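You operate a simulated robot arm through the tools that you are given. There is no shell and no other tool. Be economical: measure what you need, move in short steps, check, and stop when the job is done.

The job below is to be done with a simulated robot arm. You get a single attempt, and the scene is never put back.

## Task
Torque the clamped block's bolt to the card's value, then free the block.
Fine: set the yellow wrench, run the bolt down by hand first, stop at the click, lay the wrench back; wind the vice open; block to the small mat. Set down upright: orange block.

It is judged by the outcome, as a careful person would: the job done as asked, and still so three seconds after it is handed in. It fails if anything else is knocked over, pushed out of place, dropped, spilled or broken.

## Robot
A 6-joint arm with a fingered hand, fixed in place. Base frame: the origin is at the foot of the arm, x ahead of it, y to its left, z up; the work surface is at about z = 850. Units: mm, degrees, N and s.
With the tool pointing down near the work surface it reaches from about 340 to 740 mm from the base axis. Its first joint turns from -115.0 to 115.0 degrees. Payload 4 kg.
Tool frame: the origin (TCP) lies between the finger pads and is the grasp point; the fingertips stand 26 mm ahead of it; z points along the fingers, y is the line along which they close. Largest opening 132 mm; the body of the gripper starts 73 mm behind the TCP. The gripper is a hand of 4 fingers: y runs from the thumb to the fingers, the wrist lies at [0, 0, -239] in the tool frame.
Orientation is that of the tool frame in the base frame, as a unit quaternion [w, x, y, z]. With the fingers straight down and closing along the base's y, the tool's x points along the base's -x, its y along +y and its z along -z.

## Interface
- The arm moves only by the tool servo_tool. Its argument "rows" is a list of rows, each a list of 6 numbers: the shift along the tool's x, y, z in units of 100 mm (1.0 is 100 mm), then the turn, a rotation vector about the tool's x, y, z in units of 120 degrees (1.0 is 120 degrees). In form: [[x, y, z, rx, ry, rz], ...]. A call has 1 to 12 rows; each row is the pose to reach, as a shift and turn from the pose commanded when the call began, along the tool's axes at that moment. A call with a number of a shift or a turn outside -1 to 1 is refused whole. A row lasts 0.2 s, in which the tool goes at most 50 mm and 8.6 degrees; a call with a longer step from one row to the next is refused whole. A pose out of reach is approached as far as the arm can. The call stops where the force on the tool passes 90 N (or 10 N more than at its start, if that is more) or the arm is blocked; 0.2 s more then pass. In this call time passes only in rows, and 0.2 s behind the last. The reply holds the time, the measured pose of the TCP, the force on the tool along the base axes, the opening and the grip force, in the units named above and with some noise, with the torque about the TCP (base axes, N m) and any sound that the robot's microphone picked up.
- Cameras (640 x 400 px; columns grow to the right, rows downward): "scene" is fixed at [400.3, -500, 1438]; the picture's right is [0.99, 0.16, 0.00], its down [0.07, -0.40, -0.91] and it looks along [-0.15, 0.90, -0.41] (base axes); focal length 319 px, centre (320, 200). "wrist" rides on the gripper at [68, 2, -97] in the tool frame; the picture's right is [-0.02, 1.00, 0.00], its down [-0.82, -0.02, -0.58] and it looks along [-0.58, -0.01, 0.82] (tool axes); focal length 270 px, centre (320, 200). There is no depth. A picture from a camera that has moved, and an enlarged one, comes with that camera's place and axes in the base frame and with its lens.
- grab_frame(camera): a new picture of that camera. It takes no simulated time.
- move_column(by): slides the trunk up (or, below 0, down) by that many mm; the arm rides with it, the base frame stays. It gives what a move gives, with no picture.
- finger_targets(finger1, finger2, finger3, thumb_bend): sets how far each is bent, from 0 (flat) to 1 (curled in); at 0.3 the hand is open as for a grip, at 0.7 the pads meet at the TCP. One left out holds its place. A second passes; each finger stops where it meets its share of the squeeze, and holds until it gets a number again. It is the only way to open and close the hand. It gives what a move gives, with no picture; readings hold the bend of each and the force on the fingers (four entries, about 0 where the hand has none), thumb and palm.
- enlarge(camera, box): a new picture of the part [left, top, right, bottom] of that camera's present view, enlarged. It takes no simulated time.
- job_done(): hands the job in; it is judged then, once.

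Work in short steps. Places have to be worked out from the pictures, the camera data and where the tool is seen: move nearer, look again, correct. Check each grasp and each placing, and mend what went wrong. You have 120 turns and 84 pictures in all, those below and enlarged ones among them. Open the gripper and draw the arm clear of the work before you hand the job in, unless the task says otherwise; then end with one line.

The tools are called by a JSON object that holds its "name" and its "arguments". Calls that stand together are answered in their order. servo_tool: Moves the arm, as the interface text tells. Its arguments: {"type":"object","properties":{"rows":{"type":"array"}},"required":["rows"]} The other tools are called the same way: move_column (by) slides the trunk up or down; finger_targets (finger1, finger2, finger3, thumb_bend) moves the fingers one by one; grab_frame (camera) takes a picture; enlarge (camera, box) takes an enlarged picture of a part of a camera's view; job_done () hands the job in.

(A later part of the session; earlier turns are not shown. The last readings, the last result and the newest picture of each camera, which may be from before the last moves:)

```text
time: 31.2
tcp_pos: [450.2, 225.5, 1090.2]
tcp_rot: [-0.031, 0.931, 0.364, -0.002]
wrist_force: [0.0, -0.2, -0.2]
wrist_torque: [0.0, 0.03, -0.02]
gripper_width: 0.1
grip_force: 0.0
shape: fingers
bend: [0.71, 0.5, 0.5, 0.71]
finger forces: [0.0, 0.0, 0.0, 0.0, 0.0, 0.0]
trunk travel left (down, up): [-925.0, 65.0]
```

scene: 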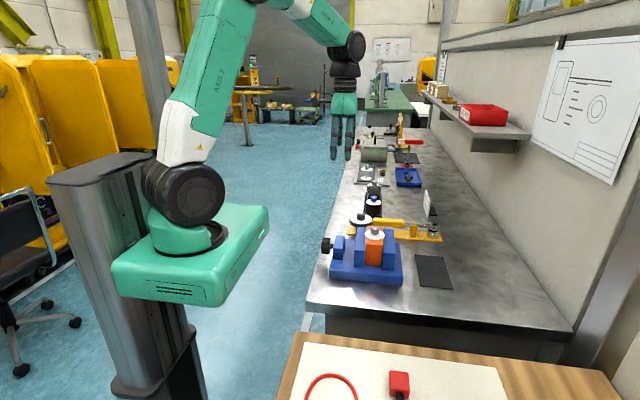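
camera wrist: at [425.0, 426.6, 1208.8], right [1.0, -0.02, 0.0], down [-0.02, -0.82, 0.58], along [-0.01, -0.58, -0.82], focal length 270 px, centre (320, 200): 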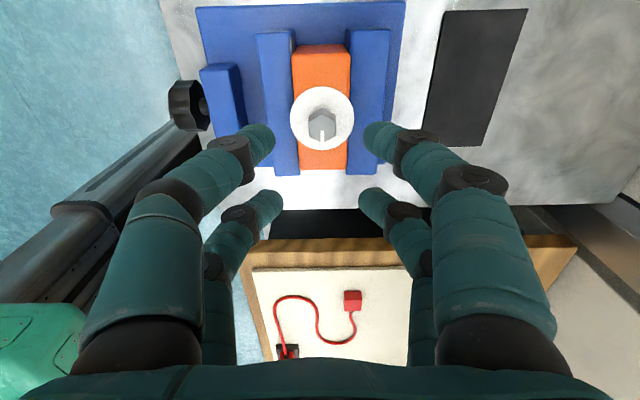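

I'll remove the residual tilt, open the hand and unwind the rest.

{"name": "servo_tool", "arguments": {"rows": [[0, 0, -0.1, -0.028, -0.009, 0]]}}

{"name": "servo_tool", "arguments": {"rows": [[0, 0, 0, 0, 0, -0.07], [0, 0, 0, 0, 0, -0.14], [0, 0, 0, 0, 0, -0.21], [0, 0, 0, 0, 0, -0.28], [0, 0, 0, 0, 0, -0.35], [0, 0, 0, 0, 0, -0.42], [0, 0, 0, 0, 0, -0.49], [0, 0, 0, 0, 0, -0.56], [0, 0, 0, 0, 0, -0.63], [0, 0, 0, 0, 0, -0.7], [0, 0, 0, 0, 0, -0.77], [0, 0, 0, 0, 0, -0.84]]}}

{"name": "finger_targets", "arguments": {"finger1": 0.45, "finger2": 0.45, "finger3": 0.45, "thumb_bend": 0.45}}

```text
time: 31.6
tcp_pos: [450.0, 226.2, 1099.9]
tcp_rot: [0.001, 0.932, 0.362, 0.001]
wrist_force: [-0.7, -0.1, -0.7]
wrist_torque: [-0.02, 0.02, -0.01]
gripper_width: 0.1
grip_force: 0.1
shape: fingers
bend: [0.71, 0.5, 0.5, 0.71]
finger forces: [0.0, 0.1, 0.0, 0.0, 0.0, 0.1]
trunk travel left (down, up): [-925.0, 65.0]
```

```text
time: 34.2
tcp_pos: [450.9, 226.1, 1100.8]
tcp_rot: [0.001, 0.315, 0.949, 0.0]
wrist_force: [0.9, -0.3, 0.3]
wrist_torque: [0.02, 0.01, 0.02]
gripper_width: 0.0
grip_force: 0.0
shape: fingers
bend: [0.71, 0.5, 0.5, 0.71]
finger forces: [0.0, 0.1, 0.0, 0.0, 0.1, 0.1]
trunk travel left (down, up): [-925.0, 65.0]
```

```text
time: 35.2
tcp_pos: [450.3, 225.2, 1099.9]
tcp_rot: [0.002, 0.314, 0.949, -0.001]
wrist_force: [0.2, 0.2, -0.8]
wrist_torque: [0.02, 0.01, 0.01]
gripper_width: 82.2
grip_force: 0.1
shape: fingers
bend: [0.45, 0.45, 0.45, 0.45]
finger forces: [0.0, 0.0, 0.0, 0.0, 0.0, 0.0]
trunk travel left (down, up): [-925.0, 65.0]
```

Finishing the unwind while travelling toward the wrench handle at high z.

{"name": "servo_tool", "arguments": {"rows": [[0.15, 0.2, 0, 0, 0, -0.061], [0.3, 0.4, 0, 0, 0, -0.122], [0.45, 0.6, 0, 0, 0, -0.183], [0.6, 0.8, 0, 0, 0, -0.244], [0.75, 1.0, 0, 0, 0, -0.306]]}}

{"name": "servo_tool", "arguments": {"rows": [[-0.1, 0.4, 0, 0, 0, 0], [-0.2, 0.8, 0, 0, 0, 0], [-0.3, 1.0, 0, 0, 0, 0]]}}

{"name": "servo_tool", "arguments": {"rows": [[-0.05, 0.4, 0, 0, 0, 0], [-0.05, 0.8, 0, 0, 0, 0], [-0.05, 0.97, 0, 0, 0, 0]]}}

{"name": "grab_frame", "arguments": {"camera": "wrist"}}

```text
time: 36.4
tcp_pos: [449.7, 351.6, 1099.6]
tcp_rot: [0.001, 0.0, 1.0, -0.001]
wrist_force: [-0.2, -0.8, 0.9]
wrist_torque: [-0.02, -0.01, 0.01]
gripper_width: 82.2
grip_force: 0.0
shape: fingers
bend: [0.45, 0.45, 0.45, 0.45]
finger forces: [0.1, 0.0, 0.0, 0.1, 0.0, 0.0]
trunk travel left (down, up): [-925.0, 65.0]
```

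```text
time: 37.2
tcp_pos: [481.0, 451.8, 1099.0]
tcp_rot: [0.0, 0.0, 1.0, -0.002]
wrist_force: [-0.3, 1.4, 0.8]
wrist_torque: [0.03, 0.01, 0.03]
gripper_width: 82.5
grip_force: 0.0
shape: fingers
bend: [0.45, 0.45, 0.45, 0.45]
finger forces: [0.1, 0.0, 0.0, 0.0, 0.0, 0.1]
trunk travel left (down, up): [-925.0, 65.0]
```

```text
time: 38.0
tcp_pos: [483.1, 535.3, 1100.6]
tcp_rot: [0.0, 0.0, 1.0, -0.001]
wrist_force: [0.5, 0.5, 0.1]
wrist_torque: [0.03, -0.02, -0.01]
gripper_width: 82.9
grip_force: 0.1
shape: fingers
bend: [0.45, 0.45, 0.45, 0.45]
finger forces: [0.0, 0.0, 0.0, 0.0, 0.0, 0.0]
out of reach, approached as far as the arm can: row 3
trunk travel left (down, up): [-925.0, 65.0]
```

```text
47 pictures are left
camera wrist: at [414.5, 538.3, 1196.7], right [0.03, 1.0, 0.0], down [0.82, -0.02, 0.58], along [0.58, -0.02, -0.82], focal length 270 px, centre (320, 200)
```

wrist: 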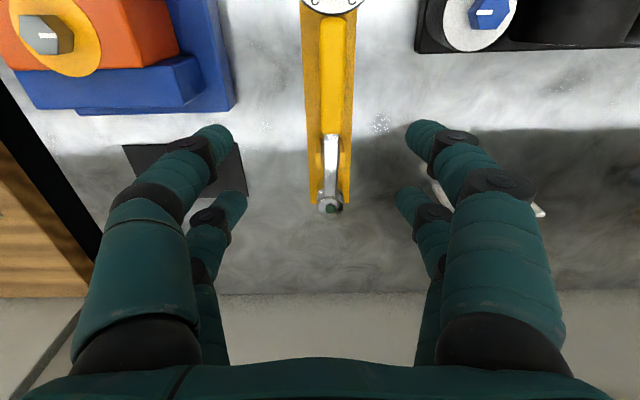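

The handle lies at y≈546.5, x≈420–527 and z≈880–906. I'll check the bolt head angle first, then move over the handle at x≈468 and partway down.

{"name": "enlarge", "arguments": {"camera": "wrist", "box": [5, 0, 105, 80]}}

{"name": "servo_tool", "arguments": {"rows": [[0.08, 0.06, 0.4, 0, 0, 0], [0.15, 0.11, 0.8, 0, 0, 0], [0.15, 0.11, 1.0, 0, 0, 0]]}}

{"name": "grab_frame", "arguments": {"camera": "wrist"}}

```text
5.00 times, centred on (55, 40) of wrist
camera zoom: at [414.5, 538.3, 1196.7], right [0.03, 1.0, 0.0], down [0.82, -0.02, 0.58], along [0.58, -0.02, -0.82], focal length 1351 px, centre (1645, 1000)
```

zoom: 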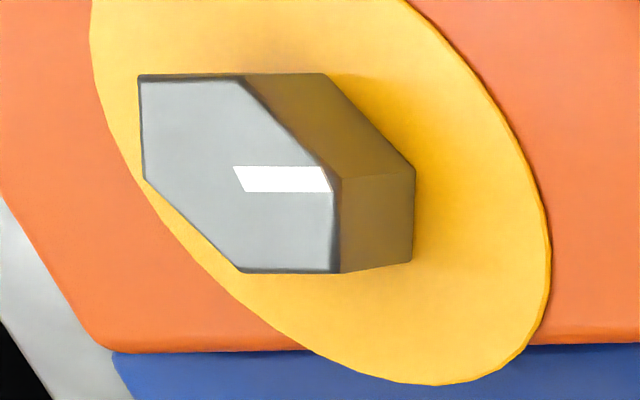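

```text
time: 38.8
tcp_pos: [469.4, 547.2, 1000.9]
tcp_rot: [0.001, 0.0, 1.0, 0.0]
wrist_force: [-0.3, 0.6, 0.6]
wrist_torque: [0.03, 0.0, -0.02]
gripper_width: 82.6
grip_force: 0.0
shape: fingers
bend: [0.45, 0.45, 0.45, 0.45]
finger forces: [0.0, 0.1, 0.1, 0.0, 0.0, 0.0]
trunk travel left (down, up): [-925.0, 65.0]
```

```text
45 pictures are left
camera wrist: at [400.9, 550.6, 1095.7], right [0.03, 1.0, 0.0], down [0.82, -0.02, 0.58], along [0.58, -0.01, -0.82], focal length 270 px, centre (320, 200)
```

wrist: 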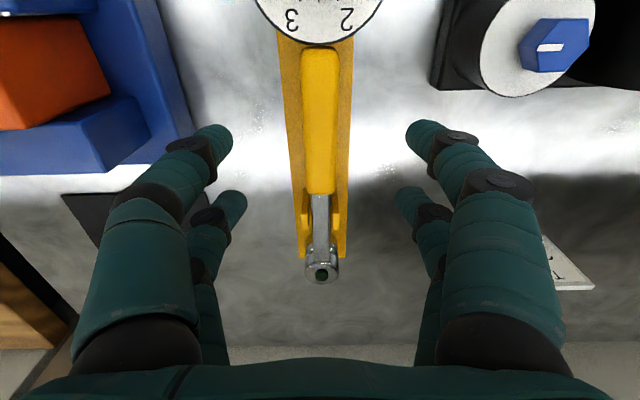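

The bolt head's corners are along ±y, and the handle is centred between the fingers. I'll descend to z≈918 and close.

{"name": "servo_tool", "arguments": {"rows": [[0, 0.0, 0.4, 0, 0, 0], [0, 0, 0.7, 0, 0, 0], [0, 0, 0.83, 0, 0, 0]]}}

{"name": "finger_targets", "arguments": {"finger1": 0.75, "finger2": 0.75, "finger3": 0.75, "thumb_bend": 0.75}}

{"name": "enlarge", "arguments": {"camera": "scene", "box": [345, 180, 445, 250]}}

```text
time: 39.6
tcp_pos: [468.8, 546.9, 917.9]
tcp_rot: [0.001, 0.001, 1.0, 0.0]
wrist_force: [0.0, -0.4, 0.3]
wrist_torque: [0.03, -0.04, 0.02]
gripper_width: 82.9
grip_force: 0.0
shape: fingers
bend: [0.45, 0.45, 0.45, 0.45]
finger forces: [0.0, 0.1, 0.0, 0.0, 0.1, 0.1]
trunk travel left (down, up): [-925.0, 65.0]
```

```text
time: 40.6
tcp_pos: [468.8, 546.7, 916.1]
tcp_rot: [0.0, 0.0, 1.0, -0.001]
wrist_force: [-0.1, 0.9, 0.1]
wrist_torque: [0.0, 0.03, 0.01]
gripper_width: 21.5
grip_force: 17.3
shape: fingers
bend: [0.63, 0.63, 0.66, 0.68]
finger forces: [8.8, 8.6, 6.4, 0.0, 11.0, 0.0]
trunk travel left (down, up): [-925.0, 65.0]
```

```text
5.71 times, centred on (395, 215) of scene
camera zoom: at [400.3, -500.0, 1438.0], right [0.99, 0.16, 0.0], down [0.07, -0.4, -0.91], along [-0.15, 0.9, -0.41], focal length 1825 px, centre (-109, 114)
```

zoom: 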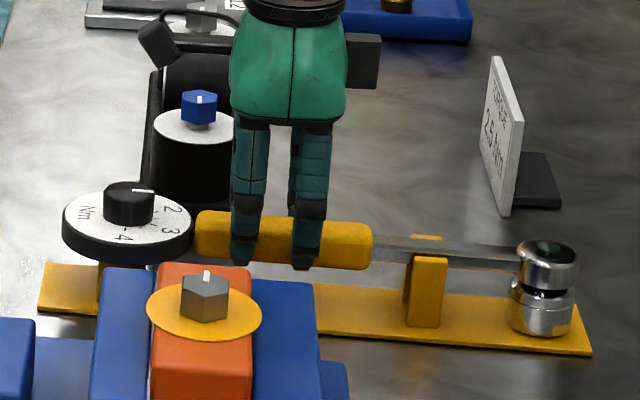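

The handle is held. I'll lift 30 mm and check that the wrench follows.

{"name": "servo_tool", "arguments": {"rows": [[0, 0, -0.1, 0, 0, 0], [0, 0, -0.2, 0, 0, 0], [0, 0, -0.4, 0, 0, 0]]}}

{"name": "enlarge", "arguments": {"camera": "scene", "box": [345, 180, 445, 250]}}

```text
time: 41.4
tcp_pos: [468.5, 546.7, 955.4]
tcp_rot: [0.0, 0.0, 1.0, 0.001]
wrist_force: [-0.4, -0.6, -4.0]
wrist_torque: [-0.05, -0.01, -0.02]
gripper_width: 21.6
grip_force: 16.9
shape: fingers
bend: [0.63, 0.63, 0.67, 0.68]
finger forces: [9.0, 8.2, 6.4, 0.0, 10.8, 0.0]
trunk travel left (down, up): [-925.0, 65.0]
```

```text
5.71 times, centred on (395, 215) of scene
camera zoom: at [400.3, -500.0, 1438.0], right [0.99, 0.16, 0.0], down [0.07, -0.4, -0.91], along [-0.15, 0.9, -0.41], focal length 1825 px, centre (-109, 114)
```

zoom: 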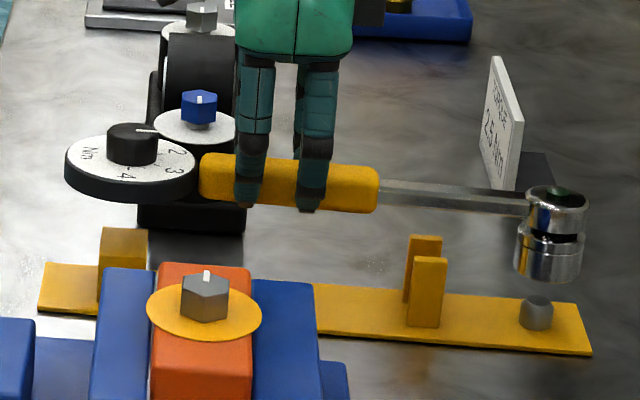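

The wrench came up level and is well balanced. I'll raise it to z≈1065 and carry it toward the bolt.

{"name": "servo_tool", "arguments": {"rows": [[0.02, 0, -0.4, 0, 0, 0], [0.1, -0.05, -0.8, 0, 0, 0], [0.2, -0.1, -1.0, 0, 0, 0]]}}

{"name": "servo_tool", "arguments": {"rows": [[0.3, -0.25, -0.03, 0, 0, 0], [0.6, -0.5, -0.06, 0, 0, 0], [0.9, -0.8, -0.1, 0, 0, 0]]}}

{"name": "servo_tool", "arguments": {"rows": [[0.3, -0.3, 0, 0, 0, 0], [0.6, -0.6, 0, 0, 0, 0], [0.8, -0.9, 0, 0, 0, 0]]}}

{"name": "grab_frame", "arguments": {"camera": "wrist"}}

{"name": "enlarge", "arguments": {"camera": "scene", "box": [305, 150, 435, 250]}}

```text
time: 42.2
tcp_pos: [448.9, 537.7, 1056.5]
tcp_rot: [0.002, 0.0, 1.0, 0.0]
wrist_force: [0.1, 0.1, -4.5]
wrist_torque: [-0.02, 0.02, 0.02]
gripper_width: 21.6
grip_force: 17.2
shape: fingers
bend: [0.62, 0.63, 0.67, 0.68]
finger forces: [9.0, 8.3, 6.3, 0.0, 10.7, 0.0]
trunk travel left (down, up): [-925.0, 65.0]
```

```text
time: 43.0
tcp_pos: [356.6, 456.0, 1067.8]
tcp_rot: [0.001, 0.0, 1.0, 0.002]
wrist_force: [0.1, 0.9, -5.6]
wrist_torque: [0.03, -0.01, -0.04]
gripper_width: 21.7
grip_force: 16.7
shape: fingers
bend: [0.62, 0.63, 0.67, 0.68]
finger forces: [8.9, 8.1, 6.1, 0.2, 10.4, 0.0]
trunk travel left (down, up): [-925.0, 65.0]
```

```text
time: 43.8
tcp_pos: [276.7, 366.8, 1067.1]
tcp_rot: [0.0, -0.001, 1.0, 0.001]
wrist_force: [-0.9, 0.6, -4.5]
wrist_torque: [-0.02, 0.03, -0.01]
gripper_width: 21.3
grip_force: 17.4
shape: fingers
bend: [0.62, 0.63, 0.67, 0.68]
finger forces: [8.9, 8.1, 6.2, 0.1, 10.6, 0.0]
trunk travel left (down, up): [-925.0, 65.0]
```

```text
42 pictures are left
camera wrist: at [209.1, 370.1, 1162.7], right [0.03, 1.0, 0.0], down [0.82, -0.02, 0.58], along [0.58, -0.01, -0.82], focal length 270 px, centre (320, 200)
```

wrist: 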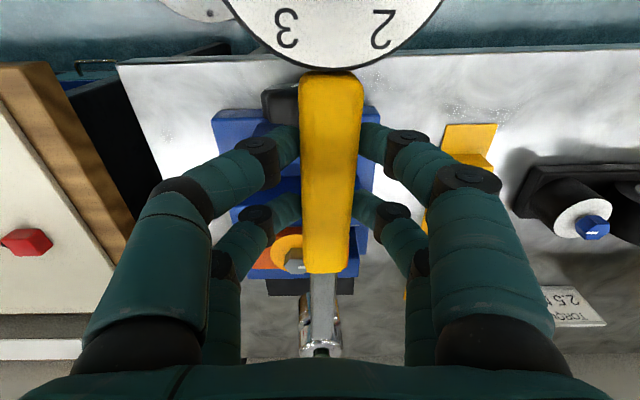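

```text
4.00 times, centred on (370, 200) of scene
camera zoom: at [400.3, -500.0, 1438.0], right [0.99, 0.16, 0.0], down [0.07, -0.4, -0.91], along [-0.15, 0.9, -0.41], focal length 1277 px, centre (120, 200)
```

zoom: 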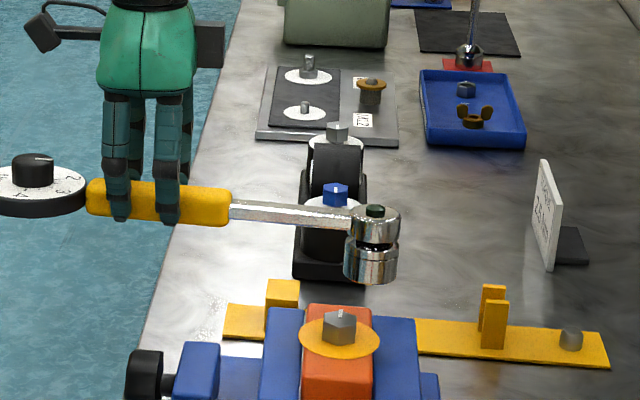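

The socket axis is about +170.7 mm in x from the TCP. I'll move the TCP to (255, 341.5) so the socket sits over the bolt, then descend 20 mm.

{"name": "servo_tool", "arguments": {"rows": [[0.11, -0.12, 0, 0, 0, 0], [0.217, -0.253, 0, 0, 0, 0], [0.217, -0.253, 0.15, 0, 0, 0]]}}

{"name": "enlarge", "arguments": {"camera": "scene", "box": [345, 190, 405, 250]}}

{"name": "grab_frame", "arguments": {"camera": "wrist"}}

```text
time: 44.6
tcp_pos: [258.2, 343.3, 1051.6]
tcp_rot: [0.0, 0.0, 1.0, -0.001]
wrist_force: [0.2, -0.3, -5.3]
wrist_torque: [-0.05, 0.01, -0.03]
gripper_width: 21.3
grip_force: 16.4
shape: fingers
bend: [0.62, 0.63, 0.67, 0.68]
finger forces: [8.9, 8.0, 6.3, 0.1, 10.5, 0.0]
trunk travel left (down, up): [-925.0, 65.0]
```

```text
6.67 times, centred on (375, 220) of scene
camera zoom: at [400.3, -500.0, 1438.0], right [0.99, 0.16, 0.0], down [0.07, -0.4, -0.91], along [-0.15, 0.9, -0.41], focal length 2129 px, centre (-47, 67)
```

zoom: 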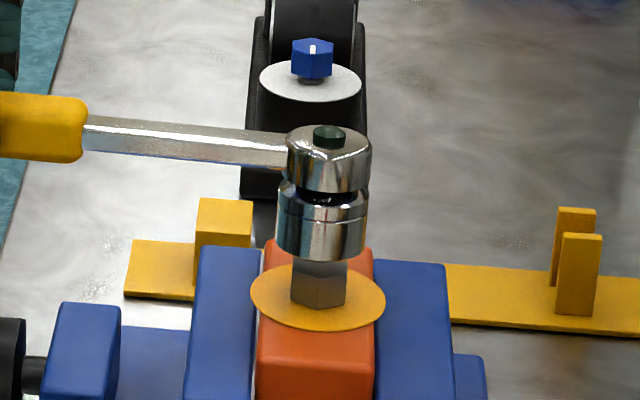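

```text
39 pictures are left
camera wrist: at [188.8, 346.0, 1147.5], right [0.03, 1.0, 0.0], down [0.82, -0.02, 0.58], along [0.58, -0.02, -0.82], focal length 270 px, centre (320, 200)
```

wrist: 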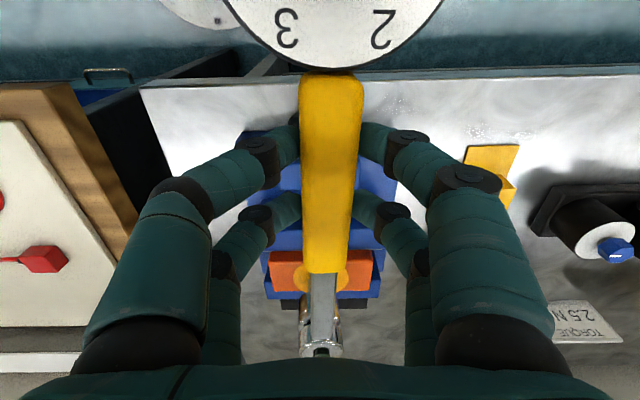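

Scene view shows x alignment within about 1 mm. I'll zoom in on the wrist view to check the y alignment of the socket against the washer.

{"name": "enlarge", "arguments": {"camera": "wrist", "box": [260, 240, 390, 365]}}

```text
3.20 times, centred on (325, 302) of wrist
camera zoom: at [188.8, 346.0, 1147.5], right [0.03, 1.0, 0.0], down [0.82, -0.02, 0.58], along [0.58, -0.02, -0.82], focal length 865 px, centre (304, -128)
```

zoom: 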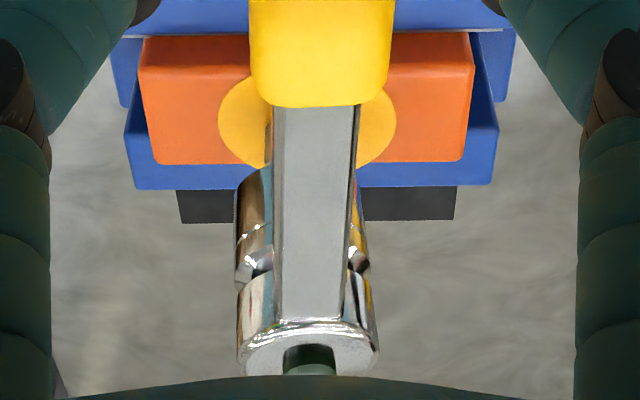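

The socket is aligned within about 1 mm, so I'll correct x by 1 mm and descend gently.

{"name": "servo_tool", "arguments": {"rows": [[0.012, 0.004, 0.04, 0, 0, 0], [0.012, 0.004, 0.08, 0, 0, 0], [0.012, 0.004, 0.12, 0, 0, 0], [0.012, 0.004, 0.15, 0, 0, 0]]}}

{"name": "enlarge", "arguments": {"camera": "scene", "box": [345, 190, 405, 250]}}

```text
time: 45.6
tcp_pos: [256.7, 342.9, 1035.7]
tcp_rot: [0.001, 0.0, 1.0, 0.0]
wrist_force: [0.4, 0.7, -3.9]
wrist_torque: [-0.01, -0.06, 0.06]
gripper_width: 21.5
grip_force: 16.9
shape: fingers
bend: [0.62, 0.63, 0.67, 0.68]
finger forces: [8.7, 8.7, 6.5, 0.1, 10.3, 0.1]
trunk travel left (down, up): [-925.0, 65.0]
```

```text
6.67 times, centred on (375, 220) of scene
camera zoom: at [400.3, -500.0, 1438.0], right [0.99, 0.16, 0.0], down [0.07, -0.4, -0.91], along [-0.15, 0.9, -0.41], focal length 2129 px, centre (-47, 67)
```

zoom: 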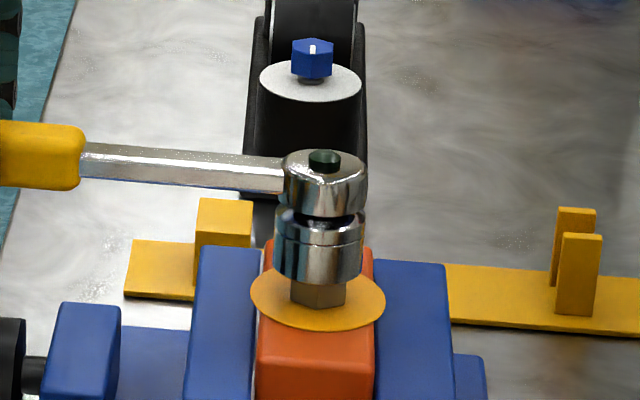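

There's no resistance and the socket is already going over the head. I'll continue down 12 mm.

{"name": "servo_tool", "arguments": {"rows": [[0, 0, 0.04, 0, 0, 0], [0, 0, 0.08, 0, 0, 0], [0, 0, 0.11, 0, 0, 0]]}}

{"name": "enlarge", "arguments": {"camera": "scene", "box": [345, 190, 405, 250]}}

```text
time: 46.4
tcp_pos: [256.0, 343.8, 1025.6]
tcp_rot: [0.001, 0.0, 1.0, 0.0]
wrist_force: [-2.8, 0.4, 7.0]
wrist_torque: [0.18, -0.09, 0.03]
gripper_width: 21.5
grip_force: 19.5
shape: fingers
bend: [0.63, 0.65, 0.67, 0.68]
finger forces: [9.3, 9.8, 8.0, 0.0, 11.4, 0.0]
trunk travel left (down, up): [-925.0, 65.0]
```

```text
6.67 times, centred on (375, 220) of scene
camera zoom: at [400.3, -500.0, 1438.0], right [0.99, 0.16, 0.0], down [0.07, -0.4, -0.91], along [-0.15, 0.9, -0.41], focal length 2129 px, centre (-47, 67)
```

zoom: 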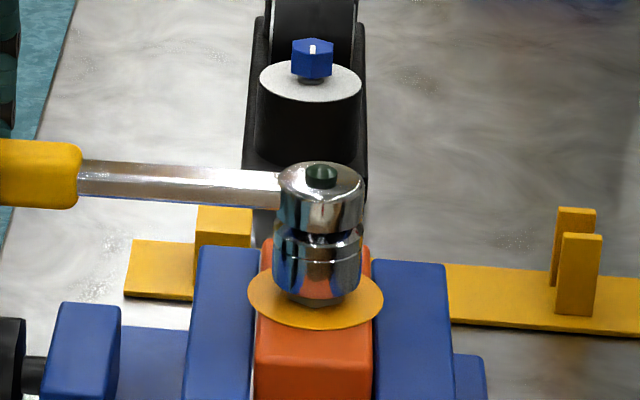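

The socket is on the head and lightly loaded. I'll turn clockwise about the bolt axis in small steps, watching the force and listening for the click.

{"name": "servo_tool", "arguments": {"rows": [[-0.001, 0.0593, 0, 0, 0, 0.0167], [-0.0041, 0.1186, 0, 0, 0, 0.0333], [-0.0093, 0.1777, 0, 0, 0, 0.05]]}}

```text
time: 47.2
tcp_pos: [254.6, 360.3, 1026.7]
tcp_rot: [0.0, 0.052, 0.999, 0.0]
wrist_force: [-2.5, -1.1, 4.1]
wrist_torque: [0.14, -0.13, 0.07]
gripper_width: 21.6
grip_force: 19.5
shape: fingers
bend: [0.63, 0.65, 0.67, 0.68]
finger forces: [8.7, 9.5, 8.0, 0.0, 11.9, 0.1]
trunk travel left (down, up): [-925.0, 65.0]
```

Only about 1 N of lateral force so far, so I'll take another 6°.

{"name": "servo_tool", "arguments": {"rows": [[-0.001, 0.0593, 0, 0, 0, 0.0167], [-0.0041, 0.1186, 0, 0, 0, 0.0333], [-0.0093, 0.1777, 0, 0, 0, 0.05]]}}

```text
time: 48.0
tcp_pos: [259.0, 378.0, 1025.7]
tcp_rot: [0.001, 0.105, 0.994, -0.001]
wrist_force: [-1.9, -3.4, 2.6]
wrist_torque: [0.08, -0.15, 0.08]
gripper_width: 21.6
grip_force: 19.0
shape: fingers
bend: [0.63, 0.65, 0.67, 0.68]
finger forces: [8.0, 9.0, 8.1, 0.0, 12.3, 0.1]
trunk travel left (down, up): [-925.0, 65.0]
```

{"name": "servo_tool", "arguments": {"rows": [[-0.001, 0.0593, 0, 0, 0, 0.0167], [-0.0041, 0.1186, 0, 0, 0, 0.0333], [-0.0093, 0.1777, 0, 0, 0, 0.05]]}}

{"name": "enlarge", "arguments": {"camera": "scene", "box": [325, 180, 415, 250]}}

```text
time: 48.8
tcp_pos: [263.6, 395.5, 1025.7]
tcp_rot: [0.001, 0.157, 0.988, 0.0]
wrist_force: [1.3, -6.2, 2.1]
wrist_torque: [-0.02, -0.15, 0.0]
gripper_width: 21.4
grip_force: 18.3
shape: fingers
bend: [0.63, 0.65, 0.67, 0.68]
finger forces: [7.7, 8.1, 8.1, 0.0, 12.7, 0.0]
trunk travel left (down, up): [-925.0, 65.0]
```

```text
5.71 times, centred on (370, 215) of scene
camera zoom: at [400.3, -500.0, 1438.0], right [0.99, 0.16, 0.0], down [0.07, -0.4, -0.91], along [-0.15, 0.9, -0.41], focal length 1825 px, centre (34, 114)
```

zoom: 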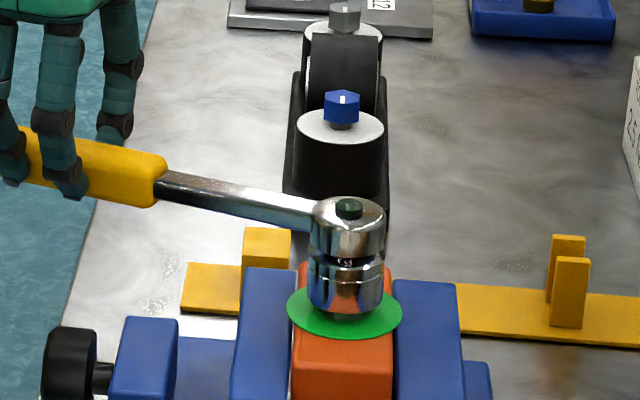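

The washer went green, but there's been no click and the lateral force implies only about 0.95 Nm. I'll advance by 2° and listen.

{"name": "servo_tool", "arguments": {"rows": [[-0.0003, 0.0297, 0, 0, 0, 0.0083], [-0.001, 0.0593, 0, 0, 0, 0.0167]]}}

{"name": "enlarge", "arguments": {"camera": "scene", "box": [345, 200, 405, 250]}}

```text
time: 49.4
tcp_pos: [265.1, 399.3, 1026.9]
tcp_rot: [0.001, 0.174, 0.985, 0.0]
wrist_force: [0.3, -6.1, 1.7]
wrist_torque: [-0.06, -0.16, 0.08]
gripper_width: 21.3
grip_force: 18.2
shape: fingers
bend: [0.64, 0.65, 0.67, 0.68]
finger forces: [7.4, 7.9, 8.3, 0.0, 13.1, 0.0]
trunk travel left (down, up): [-925.0, 65.0]
```

```text
8.00 times, centred on (375, 225) of scene
camera zoom: at [400.3, -500.0, 1438.0], right [0.99, 0.16, 0.0], down [0.07, -0.4, -0.91], along [-0.15, 0.9, -0.41], focal length 2555 px, centre (-120, 0)
```

zoom: 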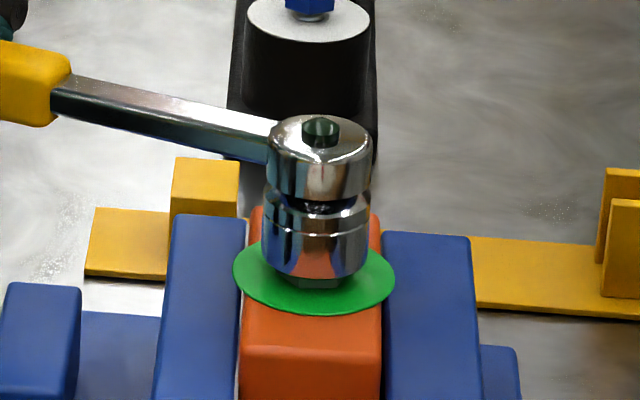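

Still no click, so I'll advance in 1° steps.

{"name": "servo_tool", "arguments": {"rows": [[-0.0003, 0.0297, 0, 0, 0, 0.0083]]}}

{"name": "servo_tool", "arguments": {"rows": [[0, 0, 0, 0, 0, 0]]}}

```text
time: 49.8
tcp_pos: [267.6, 403.6, 1024.7]
tcp_rot: [0.001, 0.183, 0.983, 0.0]
wrist_force: [0.4, -6.4, 1.4]
wrist_torque: [-0.09, -0.14, 0.08]
gripper_width: 21.6
grip_force: 18.3
shape: fingers
bend: [0.63, 0.65, 0.67, 0.68]
finger forces: [7.4, 8.0, 8.1, 0.1, 13.2, 0.0]
trunk travel left (down, up): [-925.0, 65.0]
```

```text
time: 50.2
tcp_pos: [267.4, 404.3, 1027.1]
tcp_rot: [0.001, 0.182, 0.983, 0.0]
wrist_force: [0.2, -5.0, 1.3]
wrist_torque: [-0.07, -0.11, 0.09]
gripper_width: 21.5
grip_force: 18.6
shape: fingers
bend: [0.63, 0.65, 0.67, 0.68]
finger forces: [7.5, 8.0, 8.2, 0.0, 12.9, 0.0]
trunk travel left (down, up): [-925.0, 65.0]
```

{"name": "servo_tool", "arguments": {"rows": [[-0.0003, 0.0297, 0, 0, 0, 0.0083], [-0.001, 0.0593, 0, 0, 0, 0.0167]]}}

{"name": "enlarge", "arguments": {"camera": "scene", "box": [325, 180, 415, 250]}}

```text
time: 50.8
tcp_pos: [268.1, 408.2, 1026.3]
tcp_rot: [0.001, 0.199, 0.98, 0.001]
wrist_force: [0.0, -6.2, 1.3]
wrist_torque: [-0.11, -0.14, 0.09]
gripper_width: 21.5
grip_force: 18.6
shape: fingers
bend: [0.63, 0.65, 0.67, 0.68]
finger forces: [7.2, 8.0, 8.2, 0.1, 13.3, 0.0]
trunk travel left (down, up): [-925.0, 65.0]
```

```text
5.71 times, centred on (370, 215) of scene
camera zoom: at [400.3, -500.0, 1438.0], right [0.99, 0.16, 0.0], down [0.07, -0.4, -0.91], along [-0.15, 0.9, -0.41], focal length 1825 px, centre (34, 114)
```

zoom: 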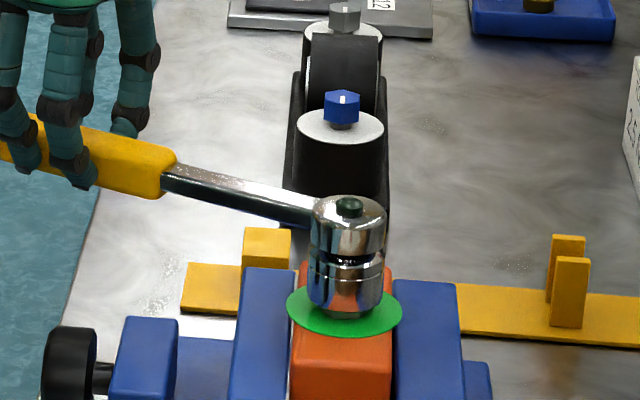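

Force is flat at about 6 N and the washer stays green, so the torque isn't climbing. I'll continue a further 6°, watching for a rise or a click.

{"name": "servo_tool", "arguments": {"rows": [[-0.001, 0.0593, 0, 0, 0, 0.0167], [-0.0041, 0.1186, 0, 0, 0, 0.0333], [-0.0093, 0.1777, 0, 0, 0, 0.05]]}}

{"name": "enlarge", "arguments": {"camera": "scene", "box": [345, 205, 405, 255]}}

```text
time: 51.6
tcp_pos: [276.0, 424.5, 1027.0]
tcp_rot: [0.001, 0.252, 0.968, 0.001]
wrist_force: [-2.1, -5.5, 4.3]
wrist_torque: [-0.16, -0.04, 0.15]
gripper_width: 21.3
grip_force: 18.6
shape: fingers
bend: [0.63, 0.65, 0.67, 0.68]
finger forces: [7.4, 8.6, 8.0, 0.1, 14.1, 0.0]
trunk travel left (down, up): [-925.0, 65.0]
```

```text
8.00 times, centred on (375, 230) of scene
camera zoom: at [400.3, -500.0, 1438.0], right [0.99, 0.16, 0.0], down [0.07, -0.4, -0.91], along [-0.15, 0.9, -0.41], focal length 2555 px, centre (-120, -40)
```

zoom: 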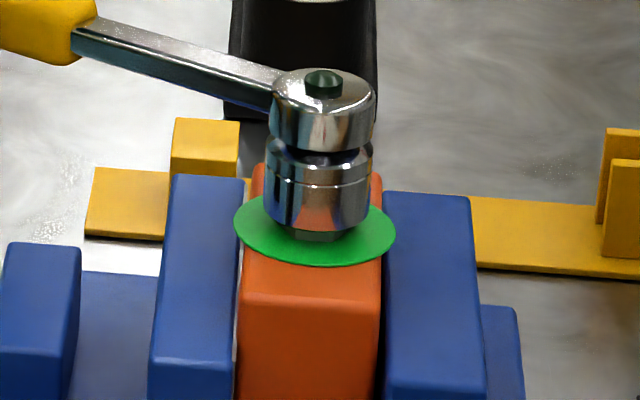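

Torque sits flat near 1 Nm. I'll zoom tight on the visible part of the hex to see whether the bolt turns with the wrench.

{"name": "enlarge", "arguments": {"camera": "scene", "box": [363, 222, 387, 240]}}

{"name": "servo_tool", "arguments": {"rows": [[-0.001, 0.0593, 0, 0, 0, 0.0167], [-0.0041, 0.1186, 0, 0, 0, 0.0333], [-0.0093, 0.1777, 0, 0, 0, 0.05]]}}

{"name": "enlarge", "arguments": {"camera": "scene", "box": [363, 222, 387, 240]}}

```text
16.00 times, centred on (375, 231) of scene
camera zoom: at [400.3, -500.0, 1438.0], right [0.99, 0.16, 0.0], down [0.07, -0.4, -0.91], along [-0.15, 0.9, -0.41], focal length 5109 px, centre (-560, -296)
```

zoom: 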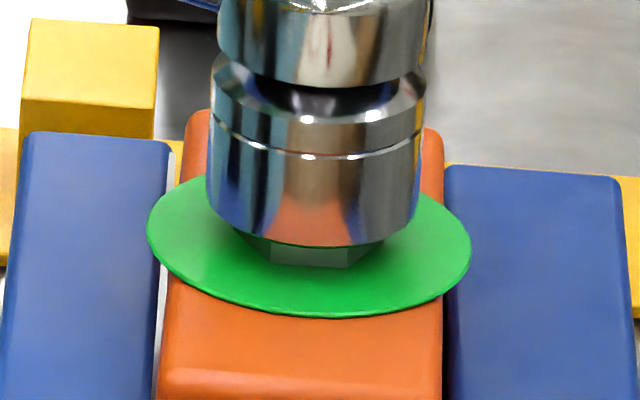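

```text
time: 52.4
tcp_pos: [285.1, 440.7, 1026.0]
tcp_rot: [0.001, 0.302, 0.953, -0.001]
wrist_force: [-6.3, -5.4, 5.0]
wrist_torque: [-0.18, 0.09, 0.21]
gripper_width: 21.3
grip_force: 19.8
shape: fingers
bend: [0.63, 0.65, 0.68, 0.68]
finger forces: [6.9, 8.9, 8.2, 0.0, 15.0, 0.0]
trunk travel left (down, up): [-925.0, 65.0]
```

```text
16.00 times, centred on (375, 231) of scene
camera zoom: at [400.3, -500.0, 1438.0], right [0.99, 0.16, 0.0], down [0.07, -0.4, -0.91], along [-0.15, 0.9, -0.41], focal length 5109 px, centre (-560, -296)
```

zoom: 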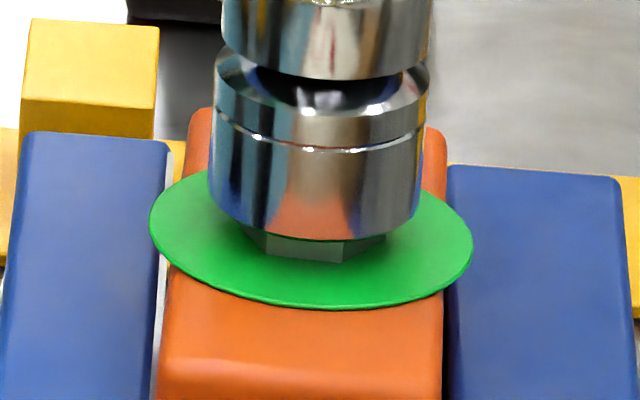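

The bolt is turning with the wrench and the torque is now rising to about 1.5 Nm. I'll continue in 2° steps.

{"name": "servo_tool", "arguments": {"rows": [[-0.0003, 0.0297, 0, 0, 0, 0.0083], [-0.001, 0.0593, 0, 0, 0, 0.0167]]}}

{"name": "servo_tool", "arguments": {"rows": [[-0.0003, 0.0297, 0, 0, 0, 0.0083], [-0.001, 0.0593, 0, 0, 0, 0.0167]]}}

```text
time: 53.0
tcp_pos: [288.7, 443.9, 1025.4]
tcp_rot: [0.001, 0.317, 0.948, 0.001]
wrist_force: [-7.6, -5.6, 2.6]
wrist_torque: [-0.17, 0.14, 0.25]
gripper_width: 21.6
grip_force: 19.7
shape: fingers
bend: [0.63, 0.65, 0.68, 0.68]
finger forces: [6.4, 8.2, 8.7, 0.0, 15.1, 0.0]
trunk travel left (down, up): [-925.0, 65.0]
```

```text
time: 53.6
tcp_pos: [291.7, 449.6, 1025.7]
tcp_rot: [0.001, 0.334, 0.943, 0.0]
wrist_force: [-9.0, -5.2, 1.3]
wrist_torque: [-0.16, 0.13, 0.2]
gripper_width: 21.6
grip_force: 18.7
shape: fingers
bend: [0.63, 0.65, 0.68, 0.68]
finger forces: [6.5, 7.8, 8.7, 0.0, 15.1, 0.1]
trunk travel left (down, up): [-925.0, 65.0]
```

About 1.9 Nm now. Continuing in 1–2° steps.

{"name": "servo_tool", "arguments": {"rows": [[0.004, 0.0297, 0, 0, 0, 0.0083], [0.007, 0.0593, 0, 0, 0, 0.0167]]}}

{"name": "servo_tool", "arguments": {"rows": [[0.0, 0.0297, 0, 0, 0, 0.0083]]}}

{"name": "enlarge", "arguments": {"camera": "scene", "box": [325, 180, 415, 250]}}

```text
time: 54.2
tcp_pos: [296.0, 452.1, 1026.6]
tcp_rot: [0.001, 0.35, 0.937, 0.0]
wrist_force: [-8.5, -6.8, -0.8]
wrist_torque: [-0.2, 0.14, 0.18]
gripper_width: 21.2
grip_force: 18.6
shape: fingers
bend: [0.63, 0.65, 0.68, 0.68]
finger forces: [6.3, 7.4, 8.7, 0.0, 15.0, 0.1]
trunk travel left (down, up): [-925.0, 65.0]
```

```text
time: 54.6
tcp_pos: [298.2, 456.3, 1027.4]
tcp_rot: [0.001, 0.36, 0.933, 0.0]
wrist_force: [-7.9, -6.8, -1.5]
wrist_torque: [-0.22, 0.12, 0.25]
gripper_width: 21.6
grip_force: 18.3
shape: fingers
bend: [0.63, 0.65, 0.67, 0.68]
finger forces: [6.3, 7.4, 8.8, 0.1, 15.0, 0.1]
trunk travel left (down, up): [-925.0, 65.0]
```

```text
5.71 times, centred on (370, 215) of scene
camera zoom: at [400.3, -500.0, 1438.0], right [0.99, 0.16, 0.0], down [0.07, -0.4, -0.91], along [-0.15, 0.9, -0.41], focal length 1825 px, centre (34, 114)
```

zoom: 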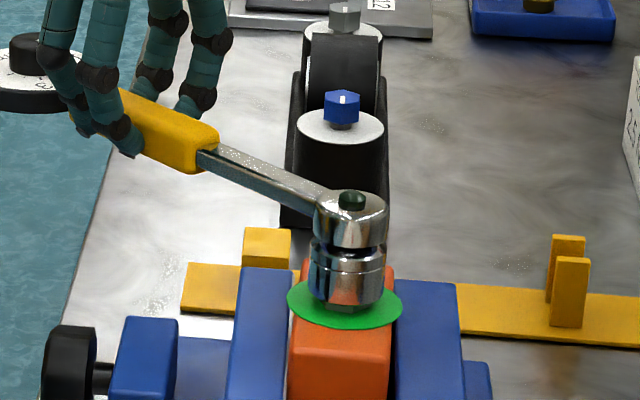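

Torque is about 2.0 Nm, still with no click. Continuing, and nudging down slightly to keep the socket engaged as the bolt sinks.

{"name": "servo_tool", "arguments": {"rows": [[0.002, 0.0297, 0.01, 0, 0, 0.0083], [0.002, 0.0593, 0.02, 0, 0, 0.0167]]}}

{"name": "servo_tool", "arguments": {"rows": [[0.002, 0.0297, 0.005, 0, 0, 0.0083], [0.002, 0.0593, 0.01, 0, 0, 0.0167]]}}

```text
time: 55.2
tcp_pos: [301.8, 461.6, 1024.7]
tcp_rot: [0.001, 0.374, 0.927, 0.0]
wrist_force: [-8.2, -5.5, 4.2]
wrist_torque: [-0.27, 0.17, 0.21]
gripper_width: 21.1
grip_force: 19.3
shape: fingers
bend: [0.63, 0.65, 0.68, 0.68]
finger forces: [6.2, 7.5, 9.0, 0.0, 15.5, 0.1]
trunk travel left (down, up): [-925.0, 65.0]
```

```text
time: 55.8
tcp_pos: [305.2, 465.5, 1023.9]
tcp_rot: [0.0, 0.391, 0.92, 0.002]
wrist_force: [-9.8, -4.4, 6.6]
wrist_torque: [-0.24, 0.18, 0.23]
gripper_width: 21.6
grip_force: 19.2
shape: fingers
bend: [0.63, 0.65, 0.68, 0.68]
finger forces: [6.2, 7.7, 9.4, 0.0, 15.6, 0.0]
trunk travel left (down, up): [-925.0, 65.0]
```

{"name": "enlarge", "arguments": {"camera": "scene", "box": [354, 218, 396, 246]}}

{"name": "servo_tool", "arguments": {"rows": [[0.002, 0.0593, 0.0, 0, 0, 0.0167], [0.002, 0.1186, 0.0, 0, 0, 0.0333]]}}

{"name": "enlarge", "arguments": {"camera": "scene", "box": [354, 218, 396, 246]}}

```text
14.29 times, centred on (375, 232) of scene
camera zoom: at [400.3, -500.0, 1438.0], right [0.99, 0.16, 0.0], down [0.07, -0.4, -0.91], along [-0.15, 0.9, -0.41], focal length 4562 px, centre (-466, -257)
```

zoom: 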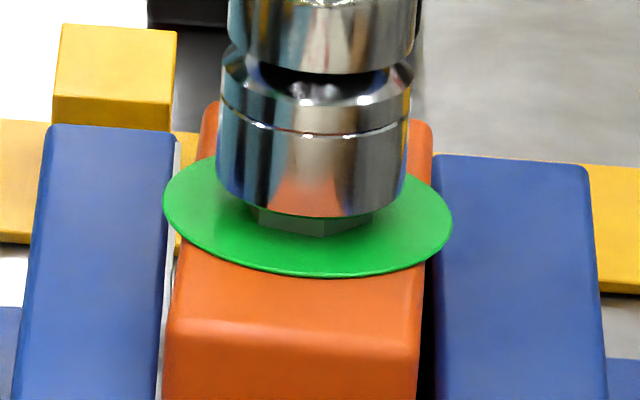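

```text
time: 56.4
tcp_pos: [312.5, 473.8, 1023.5]
tcp_rot: [0.001, 0.423, 0.906, 0.0]
wrist_force: [-11.6, -3.5, 4.6]
wrist_torque: [-0.27, 0.21, 0.21]
gripper_width: 21.5
grip_force: 19.3
shape: fingers
bend: [0.63, 0.65, 0.68, 0.68]
finger forces: [6.0, 7.5, 9.6, 0.0, 15.8, 0.0]
trunk travel left (down, up): [-925.0, 65.0]
```

```text
14.29 times, centred on (375, 232) of scene
camera zoom: at [400.3, -500.0, 1438.0], right [0.99, 0.16, 0.0], down [0.07, -0.4, -0.91], along [-0.15, 0.9, -0.41], focal length 4562 px, centre (-466, -257)
```

zoom: 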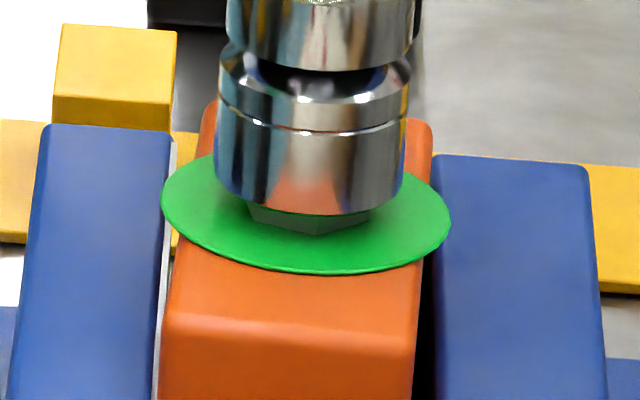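

The block is twisting slightly against the jaws as the torque builds, about 2.15 Nm now. I'll continue in small steps and relieve the radial load a little.

{"name": "servo_tool", "arguments": {"rows": [[0.012, 0.0297, 0.0, 0, 0, 0.0083], [0.02, 0.0593, 0.0, 0, 0, 0.0167]]}}

{"name": "servo_tool", "arguments": {"rows": [[0.002, 0.0297, 0.0, 0, 0, 0.0083], [0.004, 0.0593, 0.0, 0, 0, 0.0167]]}}

```text
time: 57.0
tcp_pos: [316.5, 477.4, 1023.1]
tcp_rot: [0.001, 0.439, 0.899, 0.0]
wrist_force: [-10.5, -5.5, -2.3]
wrist_torque: [-0.34, 0.19, 0.19]
gripper_width: 21.3
grip_force: 18.8
shape: fingers
bend: [0.63, 0.65, 0.68, 0.67]
finger forces: [5.5, 7.1, 9.6, 0.0, 15.0, 0.1]
trunk travel left (down, up): [-925.0, 65.0]
```

```text
time: 57.6
tcp_pos: [321.5, 483.3, 1022.8]
tcp_rot: [0.0, 0.455, 0.89, 0.0]
wrist_force: [-12.3, -1.3, -3.0]
wrist_torque: [-0.24, 0.24, 0.17]
gripper_width: 21.7
grip_force: 18.5
shape: fingers
bend: [0.63, 0.65, 0.68, 0.67]
finger forces: [5.7, 6.9, 9.8, 0.0, 14.7, 0.1]
trunk travel left (down, up): [-925.0, 65.0]
```

{"name": "enlarge", "arguments": {"camera": "scene", "box": [325, 190, 425, 290]}}

```text
4.00 times, centred on (375, 240) of scene
camera zoom: at [400.3, -500.0, 1438.0], right [0.99, 0.16, 0.0], down [0.07, -0.4, -0.91], along [-0.15, 0.9, -0.41], focal length 1277 px, centre (100, 40)
```

zoom: 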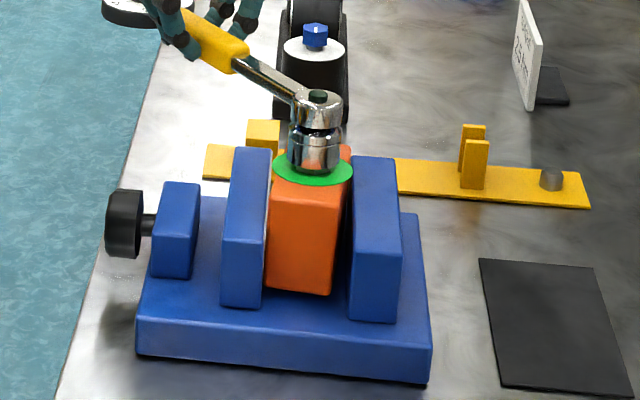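

Measured torque keeps growing with angle to about 2.1 Nm, while the block has yawed a few degrees in the jaws. The click should come soon, so I'll keep stepping by 2°.

{"name": "servo_tool", "arguments": {"rows": [[0.0, 0.0297, 0.0, 0, 0, 0.0083], [0.0, 0.0593, 0.005, 0, 0, 0.0167]]}}

{"name": "servo_tool", "arguments": {"rows": [[0.0, 0.0297, 0.0, 0, 0, 0.0083], [0.0, 0.0593, 0.005, 0, 0, 0.0167]]}}

{"name": "enlarge", "arguments": {"camera": "scene", "box": [335, 200, 415, 280]}}

```text
time: 58.2
tcp_pos: [325.5, 488.0, 1021.9]
tcp_rot: [0.002, 0.471, 0.882, 0.0]
wrist_force: [-15.7, 0.6, -1.0]
wrist_torque: [-0.2, 0.32, 0.19]
gripper_width: 21.6
grip_force: 19.1
shape: fingers
bend: [0.63, 0.65, 0.68, 0.67]
finger forces: [5.5, 6.6, 9.8, 0.1, 15.4, 0.0]
trunk travel left (down, up): [-925.0, 65.0]
```

```text
time: 58.8
tcp_pos: [329.7, 489.7, 1022.6]
tcp_rot: [0.001, 0.485, 0.874, 0.001]
wrist_force: [-16.8, 0.1, 0.9]
wrist_torque: [-0.18, 0.35, 0.21]
gripper_width: 21.4
grip_force: 19.0
shape: fingers
bend: [0.63, 0.65, 0.68, 0.67]
finger forces: [5.5, 6.7, 10.1, 0.1, 15.7, 0.0]
trunk travel left (down, up): [-925.0, 65.0]
```

```text
5.00 times, centred on (375, 240) of scene
camera zoom: at [400.3, -500.0, 1438.0], right [0.99, 0.16, 0.0], down [0.07, -0.4, -0.91], along [-0.15, 0.9, -0.41], focal length 1597 px, centre (45, 0)
```

zoom: 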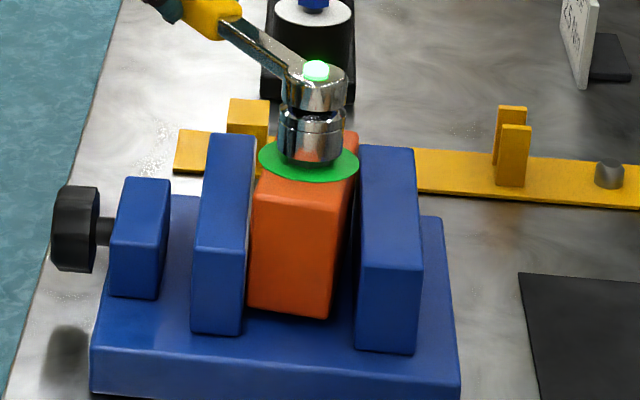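

The green lamp on the wrench head has lit and the force works out at about 2.5 Nm, so the wrench has reached its set value. I'm stopping the turn and backing off in small steps to unload the socket.

{"name": "servo_tool", "arguments": {"rows": [[0.0, -0.0297, 0.0, 0, 0, -0.0083], [-0.0, -0.0593, 0.0, 0, 0, -0.0167]]}}

{"name": "servo_tool", "arguments": {"rows": [[0.0, -0.0297, 0.0, 0, 0, -0.0083], [-0.0, -0.0593, 0.0, 0, 0, -0.0167]]}}

```text
time: 59.4
tcp_pos: [328.5, 489.0, 1023.2]
tcp_rot: [0.002, 0.47, 0.883, 0.002]
wrist_force: [-3.3, 2.1, 6.1]
wrist_torque: [-0.07, 0.03, 0.02]
gripper_width: 21.3
grip_force: 18.9
shape: fingers
bend: [0.63, 0.65, 0.68, 0.68]
finger forces: [8.4, 9.1, 8.1, 0.1, 11.7, 0.0]
trunk travel left (down, up): [-925.0, 65.0]
```

```text
time: 60.0
tcp_pos: [322.6, 484.2, 1020.9]
tcp_rot: [0.002, 0.454, 0.891, 0.0]
wrist_force: [-2.1, 1.3, 4.8]
wrist_torque: [-0.02, -0.19, -0.04]
gripper_width: 21.5
grip_force: 18.4
shape: fingers
bend: [0.63, 0.65, 0.68, 0.68]
finger forces: [9.2, 8.9, 8.3, 0.0, 10.7, 0.0]
trunk travel left (down, up): [-925.0, 65.0]
```

Unloaded. Now I'll lift the socket straight off the head.

{"name": "servo_tool", "arguments": {"rows": [[0.01, 0, -0.08, 0, 0, 0], [0.01, 0, -0.2, 0, 0, 0], [0.01, 0, -0.4, 0, 0, 0], [0.01, 0, -0.6, 0, 0, 0]]}}

{"name": "enlarge", "arguments": {"camera": "scene", "box": [325, 180, 425, 280]}}

```text
time: 61.0
tcp_pos: [321.9, 484.7, 1082.5]
tcp_rot: [0.001, 0.454, 0.891, 0.0]
wrist_force: [-0.2, -0.1, -4.0]
wrist_torque: [0.05, 0.01, -0.01]
gripper_width: 21.7
grip_force: 17.1
shape: fingers
bend: [0.62, 0.61, 0.67, 0.68]
finger forces: [9.0, 8.4, 6.9, 0.0, 10.2, 0.0]
trunk travel left (down, up): [-925.0, 65.0]
```

```text
4.00 times, centred on (375, 230) of scene
camera zoom: at [400.3, -500.0, 1438.0], right [0.99, 0.16, 0.0], down [0.07, -0.4, -0.91], along [-0.15, 0.9, -0.41], focal length 1277 px, centre (100, 80)
```

zoom: 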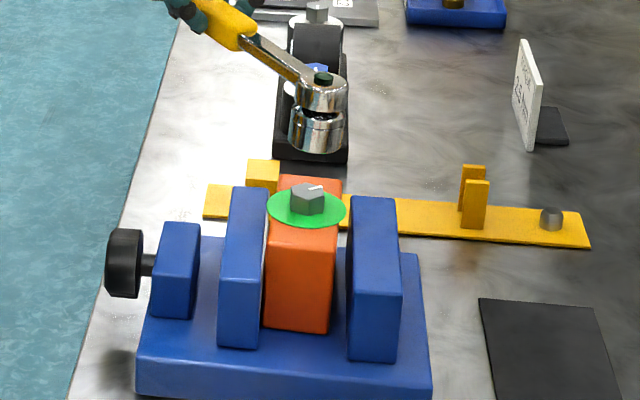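

The socket is off and the wrench is level, with the washer green. I'll rotate back to yaw 0 and move to above the stand.

{"name": "servo_tool", "arguments": {"rows": [[0, 0, 0, 0, 0, -0.0643], [0, 0, 0, 0, 0, -0.1286], [0, 0, 0, 0, 0, -0.1929], [0, 0, 0, 0, 0, -0.2572], [0, 0, 0, 0, 0, -0.3215], [0, 0, 0, 0, 0, -0.3858], [0, 0, 0, 0, 0, -0.45]]}}

{"name": "servo_tool", "arguments": {"rows": [[-0.3, 0.15, 0.2, 0, 0, 0], [-0.6, 0.3, 0.4, 0, 0, 0], [-0.9, 0.4, 0.6, 0, 0, 0]]}}

{"name": "servo_tool", "arguments": {"rows": [[-0.3, 0.12, 0.1, 0, 0, 0], [-0.567, 0.217, 0.2, 0, 0, 0], [-0.567, 0.217, 0.3, 0, 0, 0]]}}

{"name": "enlarge", "arguments": {"camera": "scene", "box": [345, 180, 445, 250]}}

{"name": "grab_frame", "arguments": {"camera": "wrist"}}

```text
time: 62.6
tcp_pos: [321.8, 485.1, 1082.0]
tcp_rot: [0.0, -0.001, 1.0, -0.001]
wrist_force: [0.2, -0.3, -4.7]
wrist_torque: [-0.02, 0.02, 0.04]
gripper_width: 21.8
grip_force: 17.3
shape: fingers
bend: [0.62, 0.61, 0.67, 0.68]
finger forces: [8.9, 8.4, 6.7, 0.1, 10.4, 0.0]
trunk travel left (down, up): [-925.0, 65.0]
```

```text
time: 63.4
tcp_pos: [414.0, 526.5, 1020.4]
tcp_rot: [-0.001, 0.001, 1.0, 0.0]
wrist_force: [0.3, 0.2, -4.6]
wrist_torque: [-0.01, 0.01, 0.01]
gripper_width: 21.7
grip_force: 16.9
shape: fingers
bend: [0.62, 0.61, 0.67, 0.68]
finger forces: [9.1, 8.0, 6.7, 0.0, 10.2, 0.0]
trunk travel left (down, up): [-925.0, 65.0]
```

```text
time: 64.2
tcp_pos: [468.0, 547.3, 991.4]
tcp_rot: [0.0, 0.001, 1.0, -0.001]
wrist_force: [-1.1, -0.3, -4.4]
wrist_torque: [-0.05, 0.06, 0.0]
gripper_width: 21.7
grip_force: 16.8
shape: fingers
bend: [0.62, 0.61, 0.67, 0.68]
finger forces: [9.1, 8.0, 6.5, 0.1, 10.1, 0.0]
trunk travel left (down, up): [-925.0, 65.0]
```

```text
5.71 times, centred on (395, 215) of scene
camera zoom: at [400.3, -500.0, 1438.0], right [0.99, 0.16, 0.0], down [0.07, -0.4, -0.91], along [-0.15, 0.9, -0.41], focal length 1825 px, centre (-109, 114)
```

zoom: 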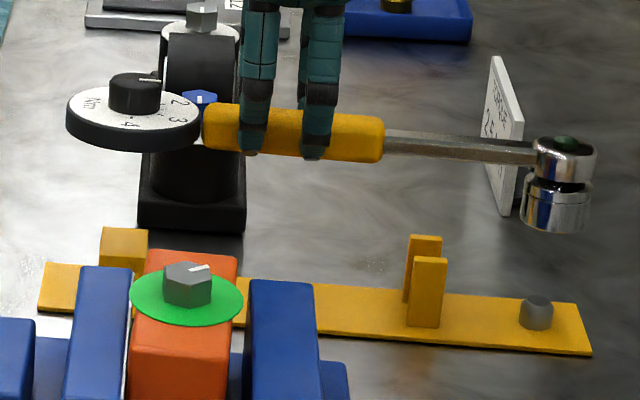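

```text
22 pictures are left
camera wrist: at [400.4, 550.0, 1087.5], right [0.03, 1.0, 0.0], down [0.82, -0.02, 0.58], along [0.58, -0.02, -0.82], focal length 270 px, centre (320, 200)
```

wrist: 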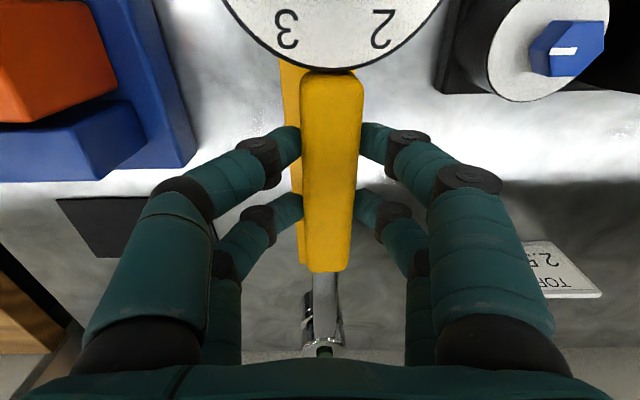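

The wrench sits in the hand exactly as when it was picked up. I'll lower it along the same line to z≈930 and check over the peg.

{"name": "servo_tool", "arguments": {"rows": [[0, -0.003, 0.2, 0, 0, 0], [0, -0.006, 0.4, 0, 0, 0], [-0.003, -0.006, 0.48, 0, 0, 0]]}}

{"name": "enlarge", "arguments": {"camera": "scene", "box": [345, 180, 445, 250]}}

```text
time: 65.0
tcp_pos: [468.5, 546.5, 942.7]
tcp_rot: [0.001, -0.001, 1.0, 0.0]
wrist_force: [-0.2, 0.4, -4.1]
wrist_torque: [0.02, 0.0, -0.02]
gripper_width: 21.3
grip_force: 16.6
shape: fingers
bend: [0.62, 0.61, 0.67, 0.68]
finger forces: [9.1, 7.9, 6.5, 0.1, 10.1, 0.1]
trunk travel left (down, up): [-925.0, 65.0]
```

```text
5.71 times, centred on (395, 215) of scene
camera zoom: at [400.3, -500.0, 1438.0], right [0.99, 0.16, 0.0], down [0.07, -0.4, -0.91], along [-0.15, 0.9, -0.41], focal length 1825 px, centre (-109, 114)
```

zoom: 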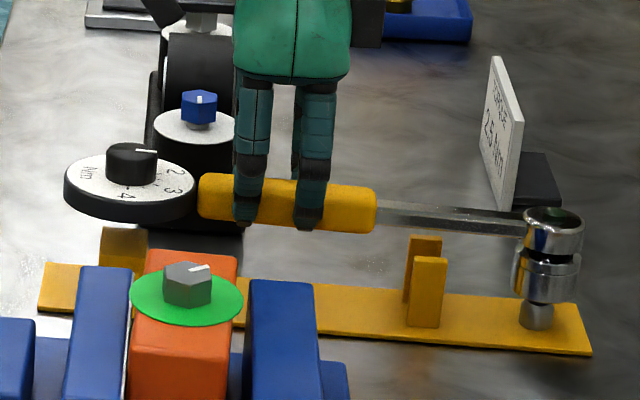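

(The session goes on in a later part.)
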